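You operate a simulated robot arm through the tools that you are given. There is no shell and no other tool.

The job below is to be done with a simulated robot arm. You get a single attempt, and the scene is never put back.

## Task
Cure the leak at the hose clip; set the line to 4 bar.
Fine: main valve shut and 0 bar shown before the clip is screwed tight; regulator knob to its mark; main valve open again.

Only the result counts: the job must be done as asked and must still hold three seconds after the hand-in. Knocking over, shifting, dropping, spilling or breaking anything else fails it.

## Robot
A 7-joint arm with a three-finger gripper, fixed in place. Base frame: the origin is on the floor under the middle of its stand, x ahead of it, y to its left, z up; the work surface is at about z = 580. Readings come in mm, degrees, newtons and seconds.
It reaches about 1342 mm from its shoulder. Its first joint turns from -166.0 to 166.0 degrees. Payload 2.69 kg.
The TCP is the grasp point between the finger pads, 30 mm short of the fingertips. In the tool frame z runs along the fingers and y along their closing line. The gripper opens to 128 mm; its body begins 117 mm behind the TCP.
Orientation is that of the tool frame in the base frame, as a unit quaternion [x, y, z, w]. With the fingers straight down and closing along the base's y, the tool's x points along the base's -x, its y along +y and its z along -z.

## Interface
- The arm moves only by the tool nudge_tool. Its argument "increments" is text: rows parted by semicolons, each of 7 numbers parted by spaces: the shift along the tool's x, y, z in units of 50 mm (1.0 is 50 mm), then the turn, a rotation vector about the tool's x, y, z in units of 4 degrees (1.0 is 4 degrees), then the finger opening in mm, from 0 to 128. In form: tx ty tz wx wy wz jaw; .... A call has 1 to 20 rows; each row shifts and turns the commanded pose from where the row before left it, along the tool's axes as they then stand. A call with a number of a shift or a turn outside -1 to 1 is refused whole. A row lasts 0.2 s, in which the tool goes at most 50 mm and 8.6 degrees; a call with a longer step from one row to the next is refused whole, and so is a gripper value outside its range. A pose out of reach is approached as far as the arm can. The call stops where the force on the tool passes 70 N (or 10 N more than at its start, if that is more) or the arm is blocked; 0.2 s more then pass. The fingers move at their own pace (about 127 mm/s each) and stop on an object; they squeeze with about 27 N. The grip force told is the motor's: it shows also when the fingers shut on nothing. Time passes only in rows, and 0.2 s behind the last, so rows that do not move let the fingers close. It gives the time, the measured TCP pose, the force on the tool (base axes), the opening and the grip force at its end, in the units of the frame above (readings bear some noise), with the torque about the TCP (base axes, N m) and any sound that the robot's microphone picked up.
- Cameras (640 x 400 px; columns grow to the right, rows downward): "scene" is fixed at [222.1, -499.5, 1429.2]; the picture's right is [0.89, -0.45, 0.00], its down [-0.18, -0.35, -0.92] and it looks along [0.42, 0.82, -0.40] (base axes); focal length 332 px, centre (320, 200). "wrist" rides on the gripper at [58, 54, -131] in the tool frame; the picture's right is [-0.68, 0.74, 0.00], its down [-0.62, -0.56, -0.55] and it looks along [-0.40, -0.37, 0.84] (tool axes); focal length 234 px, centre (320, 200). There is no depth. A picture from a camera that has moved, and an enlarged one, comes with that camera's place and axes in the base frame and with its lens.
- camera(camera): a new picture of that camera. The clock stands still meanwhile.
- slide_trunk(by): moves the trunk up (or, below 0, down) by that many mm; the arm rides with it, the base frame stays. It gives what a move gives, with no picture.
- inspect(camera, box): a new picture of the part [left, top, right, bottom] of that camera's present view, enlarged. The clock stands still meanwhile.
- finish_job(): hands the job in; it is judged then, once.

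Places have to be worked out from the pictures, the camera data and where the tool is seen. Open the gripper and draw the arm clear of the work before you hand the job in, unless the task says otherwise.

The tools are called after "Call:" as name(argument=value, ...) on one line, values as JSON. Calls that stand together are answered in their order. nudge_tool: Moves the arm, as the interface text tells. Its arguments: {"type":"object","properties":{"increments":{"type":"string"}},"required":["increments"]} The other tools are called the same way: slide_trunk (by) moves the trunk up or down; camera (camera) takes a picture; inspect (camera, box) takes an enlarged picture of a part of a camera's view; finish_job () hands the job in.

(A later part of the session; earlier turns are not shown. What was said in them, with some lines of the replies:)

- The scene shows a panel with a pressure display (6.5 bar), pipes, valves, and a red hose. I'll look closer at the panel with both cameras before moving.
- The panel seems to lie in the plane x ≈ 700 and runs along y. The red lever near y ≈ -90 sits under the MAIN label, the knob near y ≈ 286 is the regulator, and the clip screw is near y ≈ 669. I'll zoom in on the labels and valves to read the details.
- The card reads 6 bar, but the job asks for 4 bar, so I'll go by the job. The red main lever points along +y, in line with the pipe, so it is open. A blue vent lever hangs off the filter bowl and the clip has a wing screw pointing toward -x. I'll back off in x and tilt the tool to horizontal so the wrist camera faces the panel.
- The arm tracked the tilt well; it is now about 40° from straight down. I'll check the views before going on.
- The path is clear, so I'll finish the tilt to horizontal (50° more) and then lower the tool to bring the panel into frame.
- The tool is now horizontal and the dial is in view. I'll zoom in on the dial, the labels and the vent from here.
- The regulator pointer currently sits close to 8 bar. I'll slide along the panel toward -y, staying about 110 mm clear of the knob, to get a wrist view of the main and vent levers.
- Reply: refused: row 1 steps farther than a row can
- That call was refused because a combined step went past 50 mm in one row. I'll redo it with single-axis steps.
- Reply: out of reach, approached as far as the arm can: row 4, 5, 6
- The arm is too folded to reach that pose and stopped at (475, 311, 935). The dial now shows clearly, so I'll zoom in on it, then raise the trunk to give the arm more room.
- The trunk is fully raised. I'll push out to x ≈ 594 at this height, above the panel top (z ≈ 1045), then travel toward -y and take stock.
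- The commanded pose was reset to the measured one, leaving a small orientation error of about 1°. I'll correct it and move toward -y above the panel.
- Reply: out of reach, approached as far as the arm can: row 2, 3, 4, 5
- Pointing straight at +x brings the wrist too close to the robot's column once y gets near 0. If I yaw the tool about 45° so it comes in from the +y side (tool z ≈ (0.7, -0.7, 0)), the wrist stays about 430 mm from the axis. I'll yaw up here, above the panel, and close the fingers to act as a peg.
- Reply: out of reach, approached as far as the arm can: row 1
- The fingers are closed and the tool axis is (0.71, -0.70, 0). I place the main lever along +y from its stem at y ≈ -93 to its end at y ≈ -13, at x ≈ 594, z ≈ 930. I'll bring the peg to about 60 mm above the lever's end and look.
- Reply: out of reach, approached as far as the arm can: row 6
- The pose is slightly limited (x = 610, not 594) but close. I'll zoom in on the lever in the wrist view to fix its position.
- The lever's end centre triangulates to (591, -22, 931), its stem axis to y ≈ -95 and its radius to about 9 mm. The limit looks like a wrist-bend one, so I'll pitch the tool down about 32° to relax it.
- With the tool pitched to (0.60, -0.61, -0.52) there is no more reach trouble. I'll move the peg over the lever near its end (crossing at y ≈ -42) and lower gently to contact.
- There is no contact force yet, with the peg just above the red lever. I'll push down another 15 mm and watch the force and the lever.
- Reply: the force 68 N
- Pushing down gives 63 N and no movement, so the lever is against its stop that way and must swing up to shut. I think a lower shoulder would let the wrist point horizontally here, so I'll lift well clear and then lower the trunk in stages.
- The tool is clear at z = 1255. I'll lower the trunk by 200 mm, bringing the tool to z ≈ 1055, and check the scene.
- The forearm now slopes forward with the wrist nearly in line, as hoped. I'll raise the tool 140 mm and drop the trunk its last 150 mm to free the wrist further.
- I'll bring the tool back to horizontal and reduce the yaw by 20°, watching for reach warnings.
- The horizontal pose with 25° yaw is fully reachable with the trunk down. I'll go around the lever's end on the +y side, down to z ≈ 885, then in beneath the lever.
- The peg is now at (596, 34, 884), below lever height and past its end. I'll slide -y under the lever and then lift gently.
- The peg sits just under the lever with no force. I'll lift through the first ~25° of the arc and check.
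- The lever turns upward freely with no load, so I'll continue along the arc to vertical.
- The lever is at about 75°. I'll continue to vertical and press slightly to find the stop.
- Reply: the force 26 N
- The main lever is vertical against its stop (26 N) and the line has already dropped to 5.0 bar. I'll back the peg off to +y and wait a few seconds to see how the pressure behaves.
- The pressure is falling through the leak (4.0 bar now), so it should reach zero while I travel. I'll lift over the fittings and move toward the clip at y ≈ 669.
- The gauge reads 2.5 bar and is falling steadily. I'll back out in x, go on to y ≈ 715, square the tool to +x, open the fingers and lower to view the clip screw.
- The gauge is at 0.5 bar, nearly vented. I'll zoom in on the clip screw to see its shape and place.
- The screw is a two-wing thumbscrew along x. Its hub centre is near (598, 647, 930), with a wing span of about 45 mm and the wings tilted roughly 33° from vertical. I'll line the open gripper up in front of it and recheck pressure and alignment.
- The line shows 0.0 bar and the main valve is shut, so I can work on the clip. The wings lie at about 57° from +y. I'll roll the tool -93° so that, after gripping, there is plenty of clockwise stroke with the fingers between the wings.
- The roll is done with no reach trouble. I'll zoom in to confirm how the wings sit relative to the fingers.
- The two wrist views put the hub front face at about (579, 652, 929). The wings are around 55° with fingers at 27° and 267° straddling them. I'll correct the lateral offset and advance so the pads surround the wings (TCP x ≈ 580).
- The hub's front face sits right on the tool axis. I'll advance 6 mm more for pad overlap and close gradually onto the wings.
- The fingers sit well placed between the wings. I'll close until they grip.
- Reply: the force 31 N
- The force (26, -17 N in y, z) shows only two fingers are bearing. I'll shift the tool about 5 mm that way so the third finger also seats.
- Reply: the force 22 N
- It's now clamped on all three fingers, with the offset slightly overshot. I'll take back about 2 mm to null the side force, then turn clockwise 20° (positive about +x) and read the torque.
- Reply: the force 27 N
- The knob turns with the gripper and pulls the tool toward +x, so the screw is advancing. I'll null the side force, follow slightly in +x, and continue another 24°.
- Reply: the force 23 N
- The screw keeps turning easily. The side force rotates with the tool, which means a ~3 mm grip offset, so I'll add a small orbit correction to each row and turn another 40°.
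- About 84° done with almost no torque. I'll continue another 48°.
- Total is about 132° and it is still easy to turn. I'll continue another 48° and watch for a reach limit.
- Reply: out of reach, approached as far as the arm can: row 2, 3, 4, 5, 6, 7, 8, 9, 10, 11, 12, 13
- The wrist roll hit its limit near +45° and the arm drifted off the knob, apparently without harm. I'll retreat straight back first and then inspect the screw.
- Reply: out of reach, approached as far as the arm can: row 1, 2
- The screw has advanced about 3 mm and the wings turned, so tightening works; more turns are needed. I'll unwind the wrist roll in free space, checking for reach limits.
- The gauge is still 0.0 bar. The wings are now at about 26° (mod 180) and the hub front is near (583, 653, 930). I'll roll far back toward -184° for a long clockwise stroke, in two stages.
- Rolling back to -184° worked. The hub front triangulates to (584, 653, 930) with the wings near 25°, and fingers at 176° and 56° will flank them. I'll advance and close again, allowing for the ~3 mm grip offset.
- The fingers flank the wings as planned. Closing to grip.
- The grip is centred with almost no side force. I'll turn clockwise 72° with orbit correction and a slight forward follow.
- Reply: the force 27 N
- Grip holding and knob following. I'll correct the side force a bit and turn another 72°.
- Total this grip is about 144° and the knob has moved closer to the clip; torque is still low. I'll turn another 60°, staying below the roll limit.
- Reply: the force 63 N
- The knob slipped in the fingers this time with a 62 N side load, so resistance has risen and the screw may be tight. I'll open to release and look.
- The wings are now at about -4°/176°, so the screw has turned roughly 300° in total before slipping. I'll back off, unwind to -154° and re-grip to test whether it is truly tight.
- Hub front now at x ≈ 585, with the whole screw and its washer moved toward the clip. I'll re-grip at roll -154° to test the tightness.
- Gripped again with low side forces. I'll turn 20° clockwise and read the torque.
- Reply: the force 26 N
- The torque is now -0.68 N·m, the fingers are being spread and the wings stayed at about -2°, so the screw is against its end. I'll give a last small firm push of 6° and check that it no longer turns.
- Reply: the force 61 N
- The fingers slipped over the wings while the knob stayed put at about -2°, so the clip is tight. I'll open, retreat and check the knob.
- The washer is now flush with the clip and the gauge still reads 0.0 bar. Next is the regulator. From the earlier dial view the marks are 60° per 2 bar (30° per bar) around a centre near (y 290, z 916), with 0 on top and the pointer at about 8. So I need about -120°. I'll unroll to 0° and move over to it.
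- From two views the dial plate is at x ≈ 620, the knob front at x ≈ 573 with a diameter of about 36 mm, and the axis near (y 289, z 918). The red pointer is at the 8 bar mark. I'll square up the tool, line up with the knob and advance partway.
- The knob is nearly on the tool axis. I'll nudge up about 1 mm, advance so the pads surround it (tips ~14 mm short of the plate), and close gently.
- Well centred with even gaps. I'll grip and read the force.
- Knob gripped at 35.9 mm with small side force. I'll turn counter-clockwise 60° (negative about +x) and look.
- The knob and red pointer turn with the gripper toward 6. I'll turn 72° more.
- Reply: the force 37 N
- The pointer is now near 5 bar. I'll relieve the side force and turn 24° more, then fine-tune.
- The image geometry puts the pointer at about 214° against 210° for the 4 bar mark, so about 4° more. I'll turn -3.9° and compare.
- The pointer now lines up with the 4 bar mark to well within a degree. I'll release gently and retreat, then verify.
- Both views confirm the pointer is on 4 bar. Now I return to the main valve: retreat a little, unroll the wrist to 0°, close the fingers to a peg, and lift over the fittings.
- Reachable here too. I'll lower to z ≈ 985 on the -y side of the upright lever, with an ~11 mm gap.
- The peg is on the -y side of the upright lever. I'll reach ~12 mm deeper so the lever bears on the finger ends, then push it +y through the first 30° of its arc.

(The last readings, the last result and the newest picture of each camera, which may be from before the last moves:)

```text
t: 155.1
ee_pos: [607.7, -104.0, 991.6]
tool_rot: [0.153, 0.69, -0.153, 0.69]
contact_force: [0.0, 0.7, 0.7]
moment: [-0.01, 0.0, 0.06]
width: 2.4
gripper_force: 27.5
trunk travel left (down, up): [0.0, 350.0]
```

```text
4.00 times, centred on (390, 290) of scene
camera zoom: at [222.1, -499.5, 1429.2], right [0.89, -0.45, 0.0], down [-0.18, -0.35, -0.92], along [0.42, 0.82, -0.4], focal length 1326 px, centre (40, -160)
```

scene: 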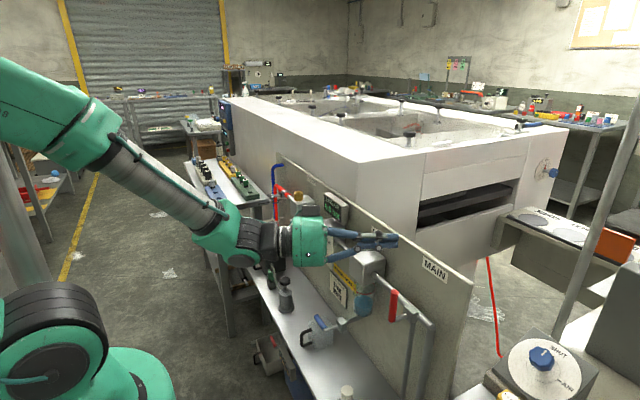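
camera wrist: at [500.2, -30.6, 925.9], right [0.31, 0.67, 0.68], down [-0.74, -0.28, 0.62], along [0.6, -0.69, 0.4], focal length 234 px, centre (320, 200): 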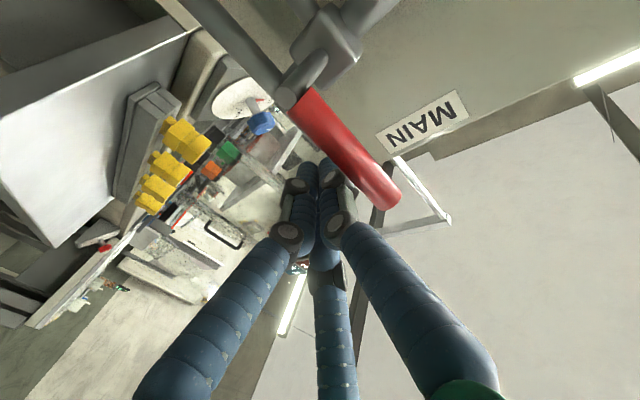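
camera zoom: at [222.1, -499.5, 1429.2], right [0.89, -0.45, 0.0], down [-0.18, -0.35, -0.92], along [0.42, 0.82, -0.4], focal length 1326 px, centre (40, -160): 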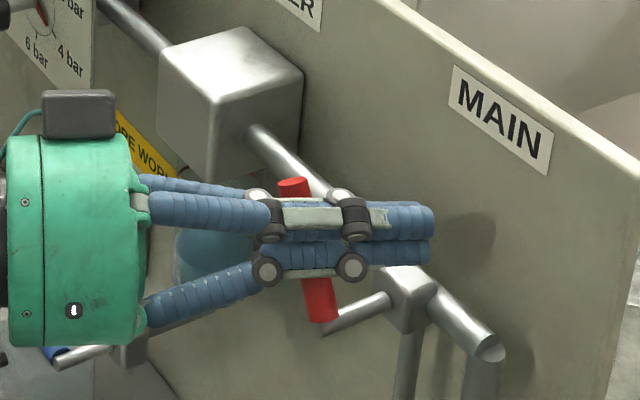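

The lever is following. I'll continue down the arc.

Call:
nudge_tool(increments="0.025 0.138 -0.064 0 0 0 0; 0.025 0.138 -0.064 0 0 0 0; 0.064 0.125 -0.058 0 0 0 0; 0.064 0.125 -0.058 0 0 0 0; 0.099 0.106 -0.049 0 0 0 0; 0.099 0.106 -0.049 0 0 0 0; 0 0 0 0 0 0 0")

Call:
inspect(camera="scene", box=[330, 240, 450, 340])

```text
t: 156.7
ee_pos: [605.2, -63.2, 973.3]
tool_rot: [0.153, 0.691, -0.153, 0.69]
contact_force: [0.1, -0.8, 1.1]
moment: [-0.05, 0.01, 0.0]
width: 2.2
gripper_force: 27.4
trunk travel left (down, up): [0.0, 350.0]
```

```text
4.00 times, centred on (390, 290) of scene
camera zoom: at [222.1, -499.5, 1429.2], right [0.89, -0.45, 0.0], down [-0.18, -0.35, -0.92], along [0.42, 0.82, -0.4], focal length 1326 px, centre (40, -160)
```

zoom: 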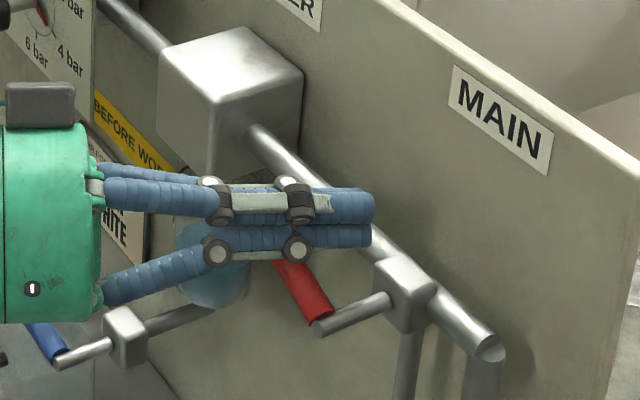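

Nearly horizontal. I'll finish the arc and press lightly to the stop.

Call:
nudge_tool(increments="0.125 0.078 -0.036 0 0 0 0; 0.125 0.078 -0.036 0 0 0 0; 0.06 0 0 0 0 0 0; 0.06 0 0 0 0 0 0; 0 0 0 0 0 0 0")

Call:
inspect(camera="scene", box=[330, 240, 450, 340])

Call:
inspect(camera="scene", box=[300, 180, 364, 220])

```text
t: 157.9
ee_pos: [605.5, -54.5, 957.6]
tool_rot: [0.153, 0.688, -0.152, 0.692]
contact_force: [-4.1, -8.8, 25.8]
moment: [-0.22, 0.51, 0.1]
width: 1.8
gripper_force: 27.2
trunk travel left (down, up): [0.0, 350.0]
```

```text
4.00 times, centred on (390, 290) of scene
camera zoom: at [222.1, -499.5, 1429.2], right [0.89, -0.45, 0.0], down [-0.18, -0.35, -0.92], along [0.42, 0.82, -0.4], focal length 1326 px, centre (40, -160)
```

zoom: 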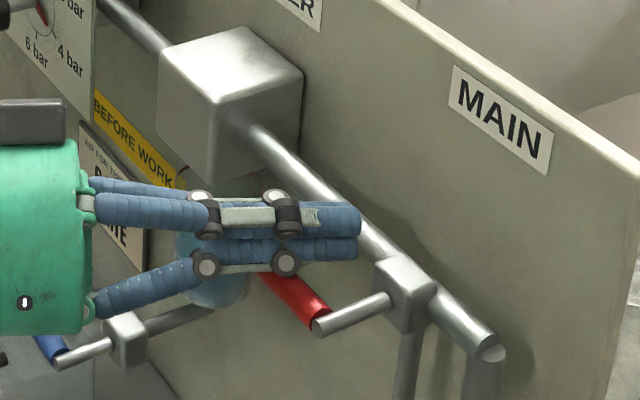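

```text
10.00 times, centred on (332, 200) of scene
camera zoom: at [222.1, -499.5, 1429.2], right [0.89, -0.45, 0.0], down [-0.18, -0.35, -0.92], along [0.42, 0.82, -0.4], focal length 3316 px, centre (200, 200)
```

zoom: 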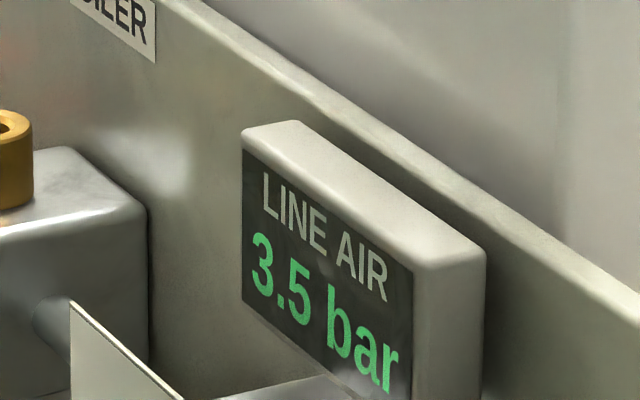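

The gauge is climbing (3.5 bar) and the lever is bearing at 26 N. I'll press a touch more to seat it, then lift off and check.

Call:
nudge_tool(increments="0.04 0 0 0 0 0 0; 0.03 0 0 0 0 0 0; 0 0 0 0 0 0 0")

Call:
nudge_tool(increments="-0.5 0 0 0 0 0 0; -0.9 0 0 0 0 0 0; -0.9 0 0 0 0 0 0; 0 0 0 0 0 0 0; 0 0 0 0 0 0 0; 0 0 0 0 0 0 0; 0 0 0 0 0 0 0")

Call:
inspect(camera="scene", box=[330, 240, 450, 340])

Call:
inspect(camera="scene", box=[300, 180, 364, 220])

```text
t: 158.7
ee_pos: [605.8, -54.8, 956.2]
tool_rot: [0.154, 0.686, -0.153, 0.694]
contact_force: [-5.4, -7.8, 62.2]
moment: [-0.26, 1.05, 0.09]
width: 2.3
gripper_force: 26.9
trunk travel left (down, up): [0.0, 350.0]
```

```text
t: 160.3
ee_pos: [607.7, -54.8, 1065.7]
tool_rot: [0.153, 0.69, -0.153, 0.69]
contact_force: [0.5, 0.0, -0.6]
moment: [-0.03, 0.0, -0.01]
width: 2.1
gripper_force: 27.0
trunk travel left (down, up): [0.0, 350.0]
```

```text
4.00 times, centred on (390, 290) of scene
camera zoom: at [222.1, -499.5, 1429.2], right [0.89, -0.45, 0.0], down [-0.18, -0.35, -0.92], along [0.42, 0.82, -0.4], focal length 1326 px, centre (40, -160)
```

zoom: 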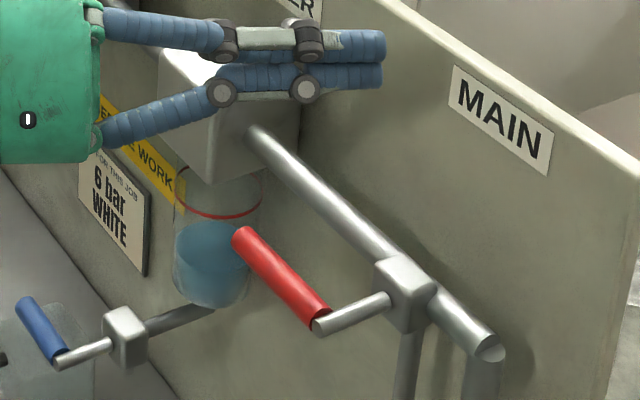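

```text
10.00 times, centred on (332, 200) of scene
camera zoom: at [222.1, -499.5, 1429.2], right [0.89, -0.45, 0.0], down [-0.18, -0.35, -0.92], along [0.42, 0.82, -0.4], focal length 3316 px, centre (200, 200)
```

zoom: 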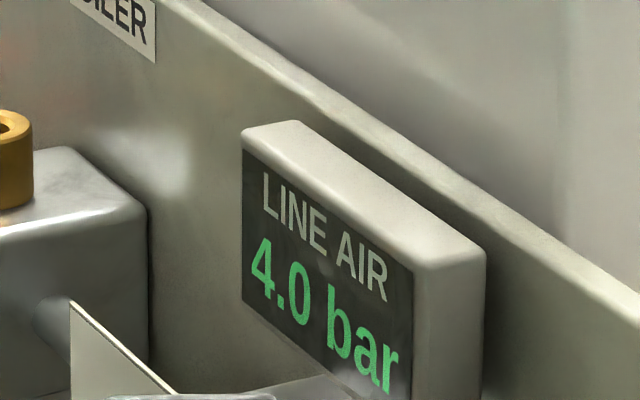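

The lever is back in line with the pipe (open) and the gauge shows 4.0 bar. I'll lift clear, open the gripper, move away from the panel and confirm the pressure holds.

Call:
nudge_tool(increments="-0.9 0 0 0 0 0 0; -0.9 0 0 0 0 0 30; 0 0.863 -0.399 0 0 0 60; 0 0.863 -0.399 0 0 0 100; 0 0.863 -0.399 0 0 0 128; 0 0.863 -0.399 0 0 0 128; 0 0.863 -0.399 0 0 0 128; 0 0.863 -0.399 0 0 0 128; 0 0.863 -0.399 0 0 0 128; 0 0 -0.9 0 0 0 128; 0 0 -0.9 0 0 0 128; 0 0 0 0 0 0 128; 0 0 0 0 0 0 128")

Call:
camera(camera="scene")

Call:
inspect(camera="scene", box=[250, 170, 362, 240])

Call:
inspect(camera="scene", box=[240, 220, 480, 400])

```text
t: 163.1
ee_pos: [523.0, 316.2, 1155.7]
tool_rot: [0.153, 0.691, -0.153, 0.69]
contact_force: [0.2, -0.2, -0.4]
moment: [0.03, 0.01, 0.02]
width: 128.1
gripper_force: 0.1
trunk travel left (down, up): [0.0, 350.0]
```

```text
taken
```

scene: 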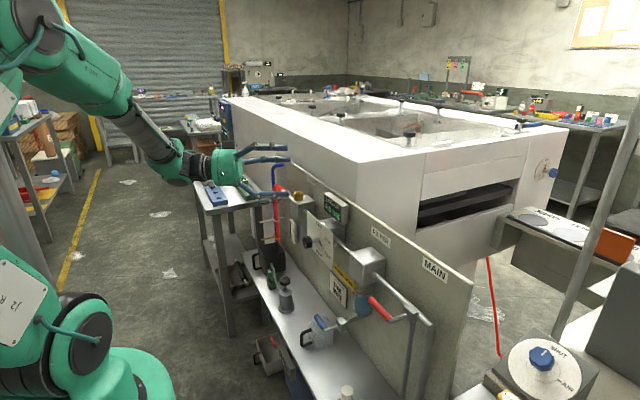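

```text
5.71 times, centred on (306, 205) of scene
camera zoom: at [222.1, -499.5, 1429.2], right [0.89, -0.45, 0.0], down [-0.18, -0.35, -0.92], along [0.42, 0.82, -0.4], focal length 1895 px, centre (400, 171)
```

zoom: 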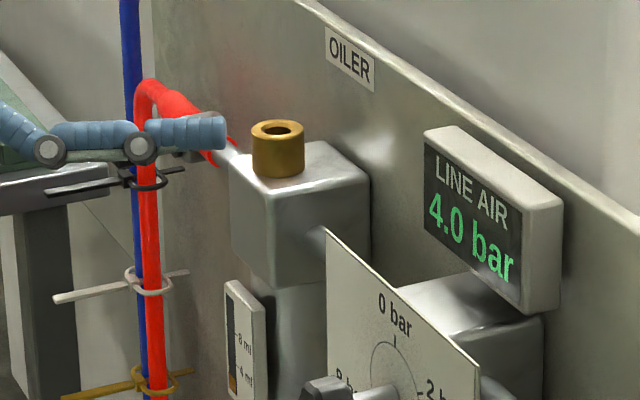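

```text
2.22 times, centred on (360, 310) of scene
camera zoom: at [222.1, -499.5, 1429.2], right [0.89, -0.45, 0.0], down [-0.18, -0.35, -0.92], along [0.42, 0.82, -0.4], focal length 737 px, centre (231, -44)
```

zoom: 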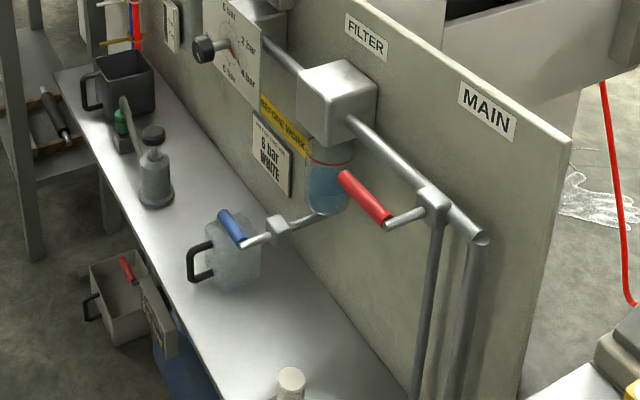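

The line holds 4.0 bar and the bench items look untouched. I'll move the arm further back so the clip and dial can be seen for a final check.

Call:
nudge_tool(increments="-0.9 0 0 0 0 0 128; -0.9 0 0 0 0 0 128; 0 0 -0.8 0 0 0 128; 0 0 0 0 0 0 128; 0 0 0 0 0 0 128; 0 0 0 0 0 0 128; 0 0 0 0 0 0 128; 0 0 0 0 0 0 128; 0 0 0 0 0 0 128")

Call:
inspect(camera="scene", box=[255, 178, 303, 214])

Call:
inspect(camera="scene", box=[290, 180, 386, 270])

```text
t: 165.1
ee_pos: [488.2, 331.3, 1245.6]
tool_rot: [0.153, 0.69, -0.153, 0.691]
contact_force: [0.5, -0.4, -0.1]
moment: [-0.01, -0.03, 0.0]
width: 128.2
gripper_force: 0.0
trunk travel left (down, up): [0.0, 350.0]
```

```text
11.11 times, centred on (279, 196) of scene
camera zoom: at [222.1, -499.5, 1429.2], right [0.89, -0.45, 0.0], down [-0.18, -0.35, -0.92], along [0.42, 0.82, -0.4], focal length 3685 px, centre (776, 244)
```

zoom: 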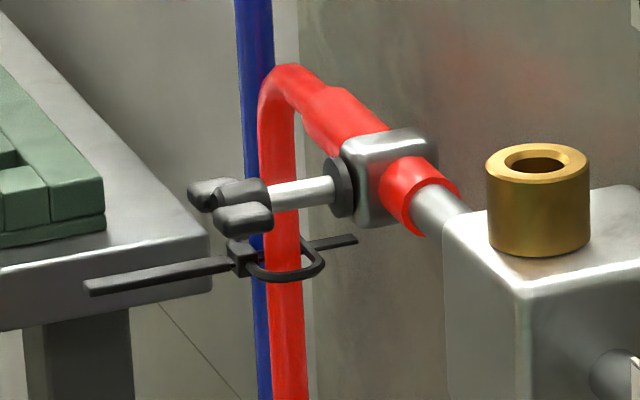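

```text
4.44 times, centred on (338, 225) of scene
camera zoom: at [222.1, -499.5, 1429.2], right [0.89, -0.45, 0.0], down [-0.18, -0.35, -0.92], along [0.42, 0.82, -0.4], focal length 1474 px, centre (240, 89)
```

zoom: 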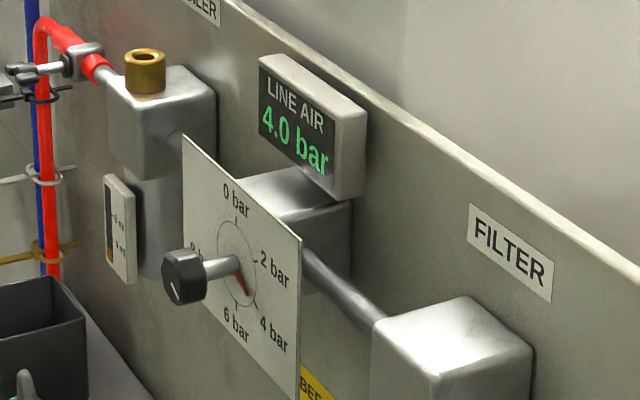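

The clip is tight and has not moved, the pointer is on 4 bar, the main valve is open, and the gauge holds 4.0 bar. The gripper is open and clear of the work, so I'm handing in.

Call:
finish_job()

```text
The job is handed in.
```

The leak at the hose clip is fixed, and the line is at 4 bar with the main valve open again. The gauge read a steady 4.0 bar for several seconds before I handed the job in. I don't have the judge's result.

- **Shut-off:** I closed the main valve and waited until the gauge showed 0.0 bar. The line emptied through the leak itself, so I didn't use the blue vent lever.
- **Hose clip:** I turned the screw about 300° clockwise until it stopped. It didn't move when I pushed it again. My fingers slipped off the wings a few times while turning, once because the wrist reached its limit and the arm drifted off. I saw no damage.
- **Regulator:** The knob's pointer is on the 4 bar mark; it was at 8 bar when I started.
- **Main valve:** The lever is back in its open position, against its stop.

**Check this:** the card on the panel says "AIR FOR THIS JOB 6 bar WHITE", which doesn't match your 4 bar. I followed your instruction, so please confirm which is right.
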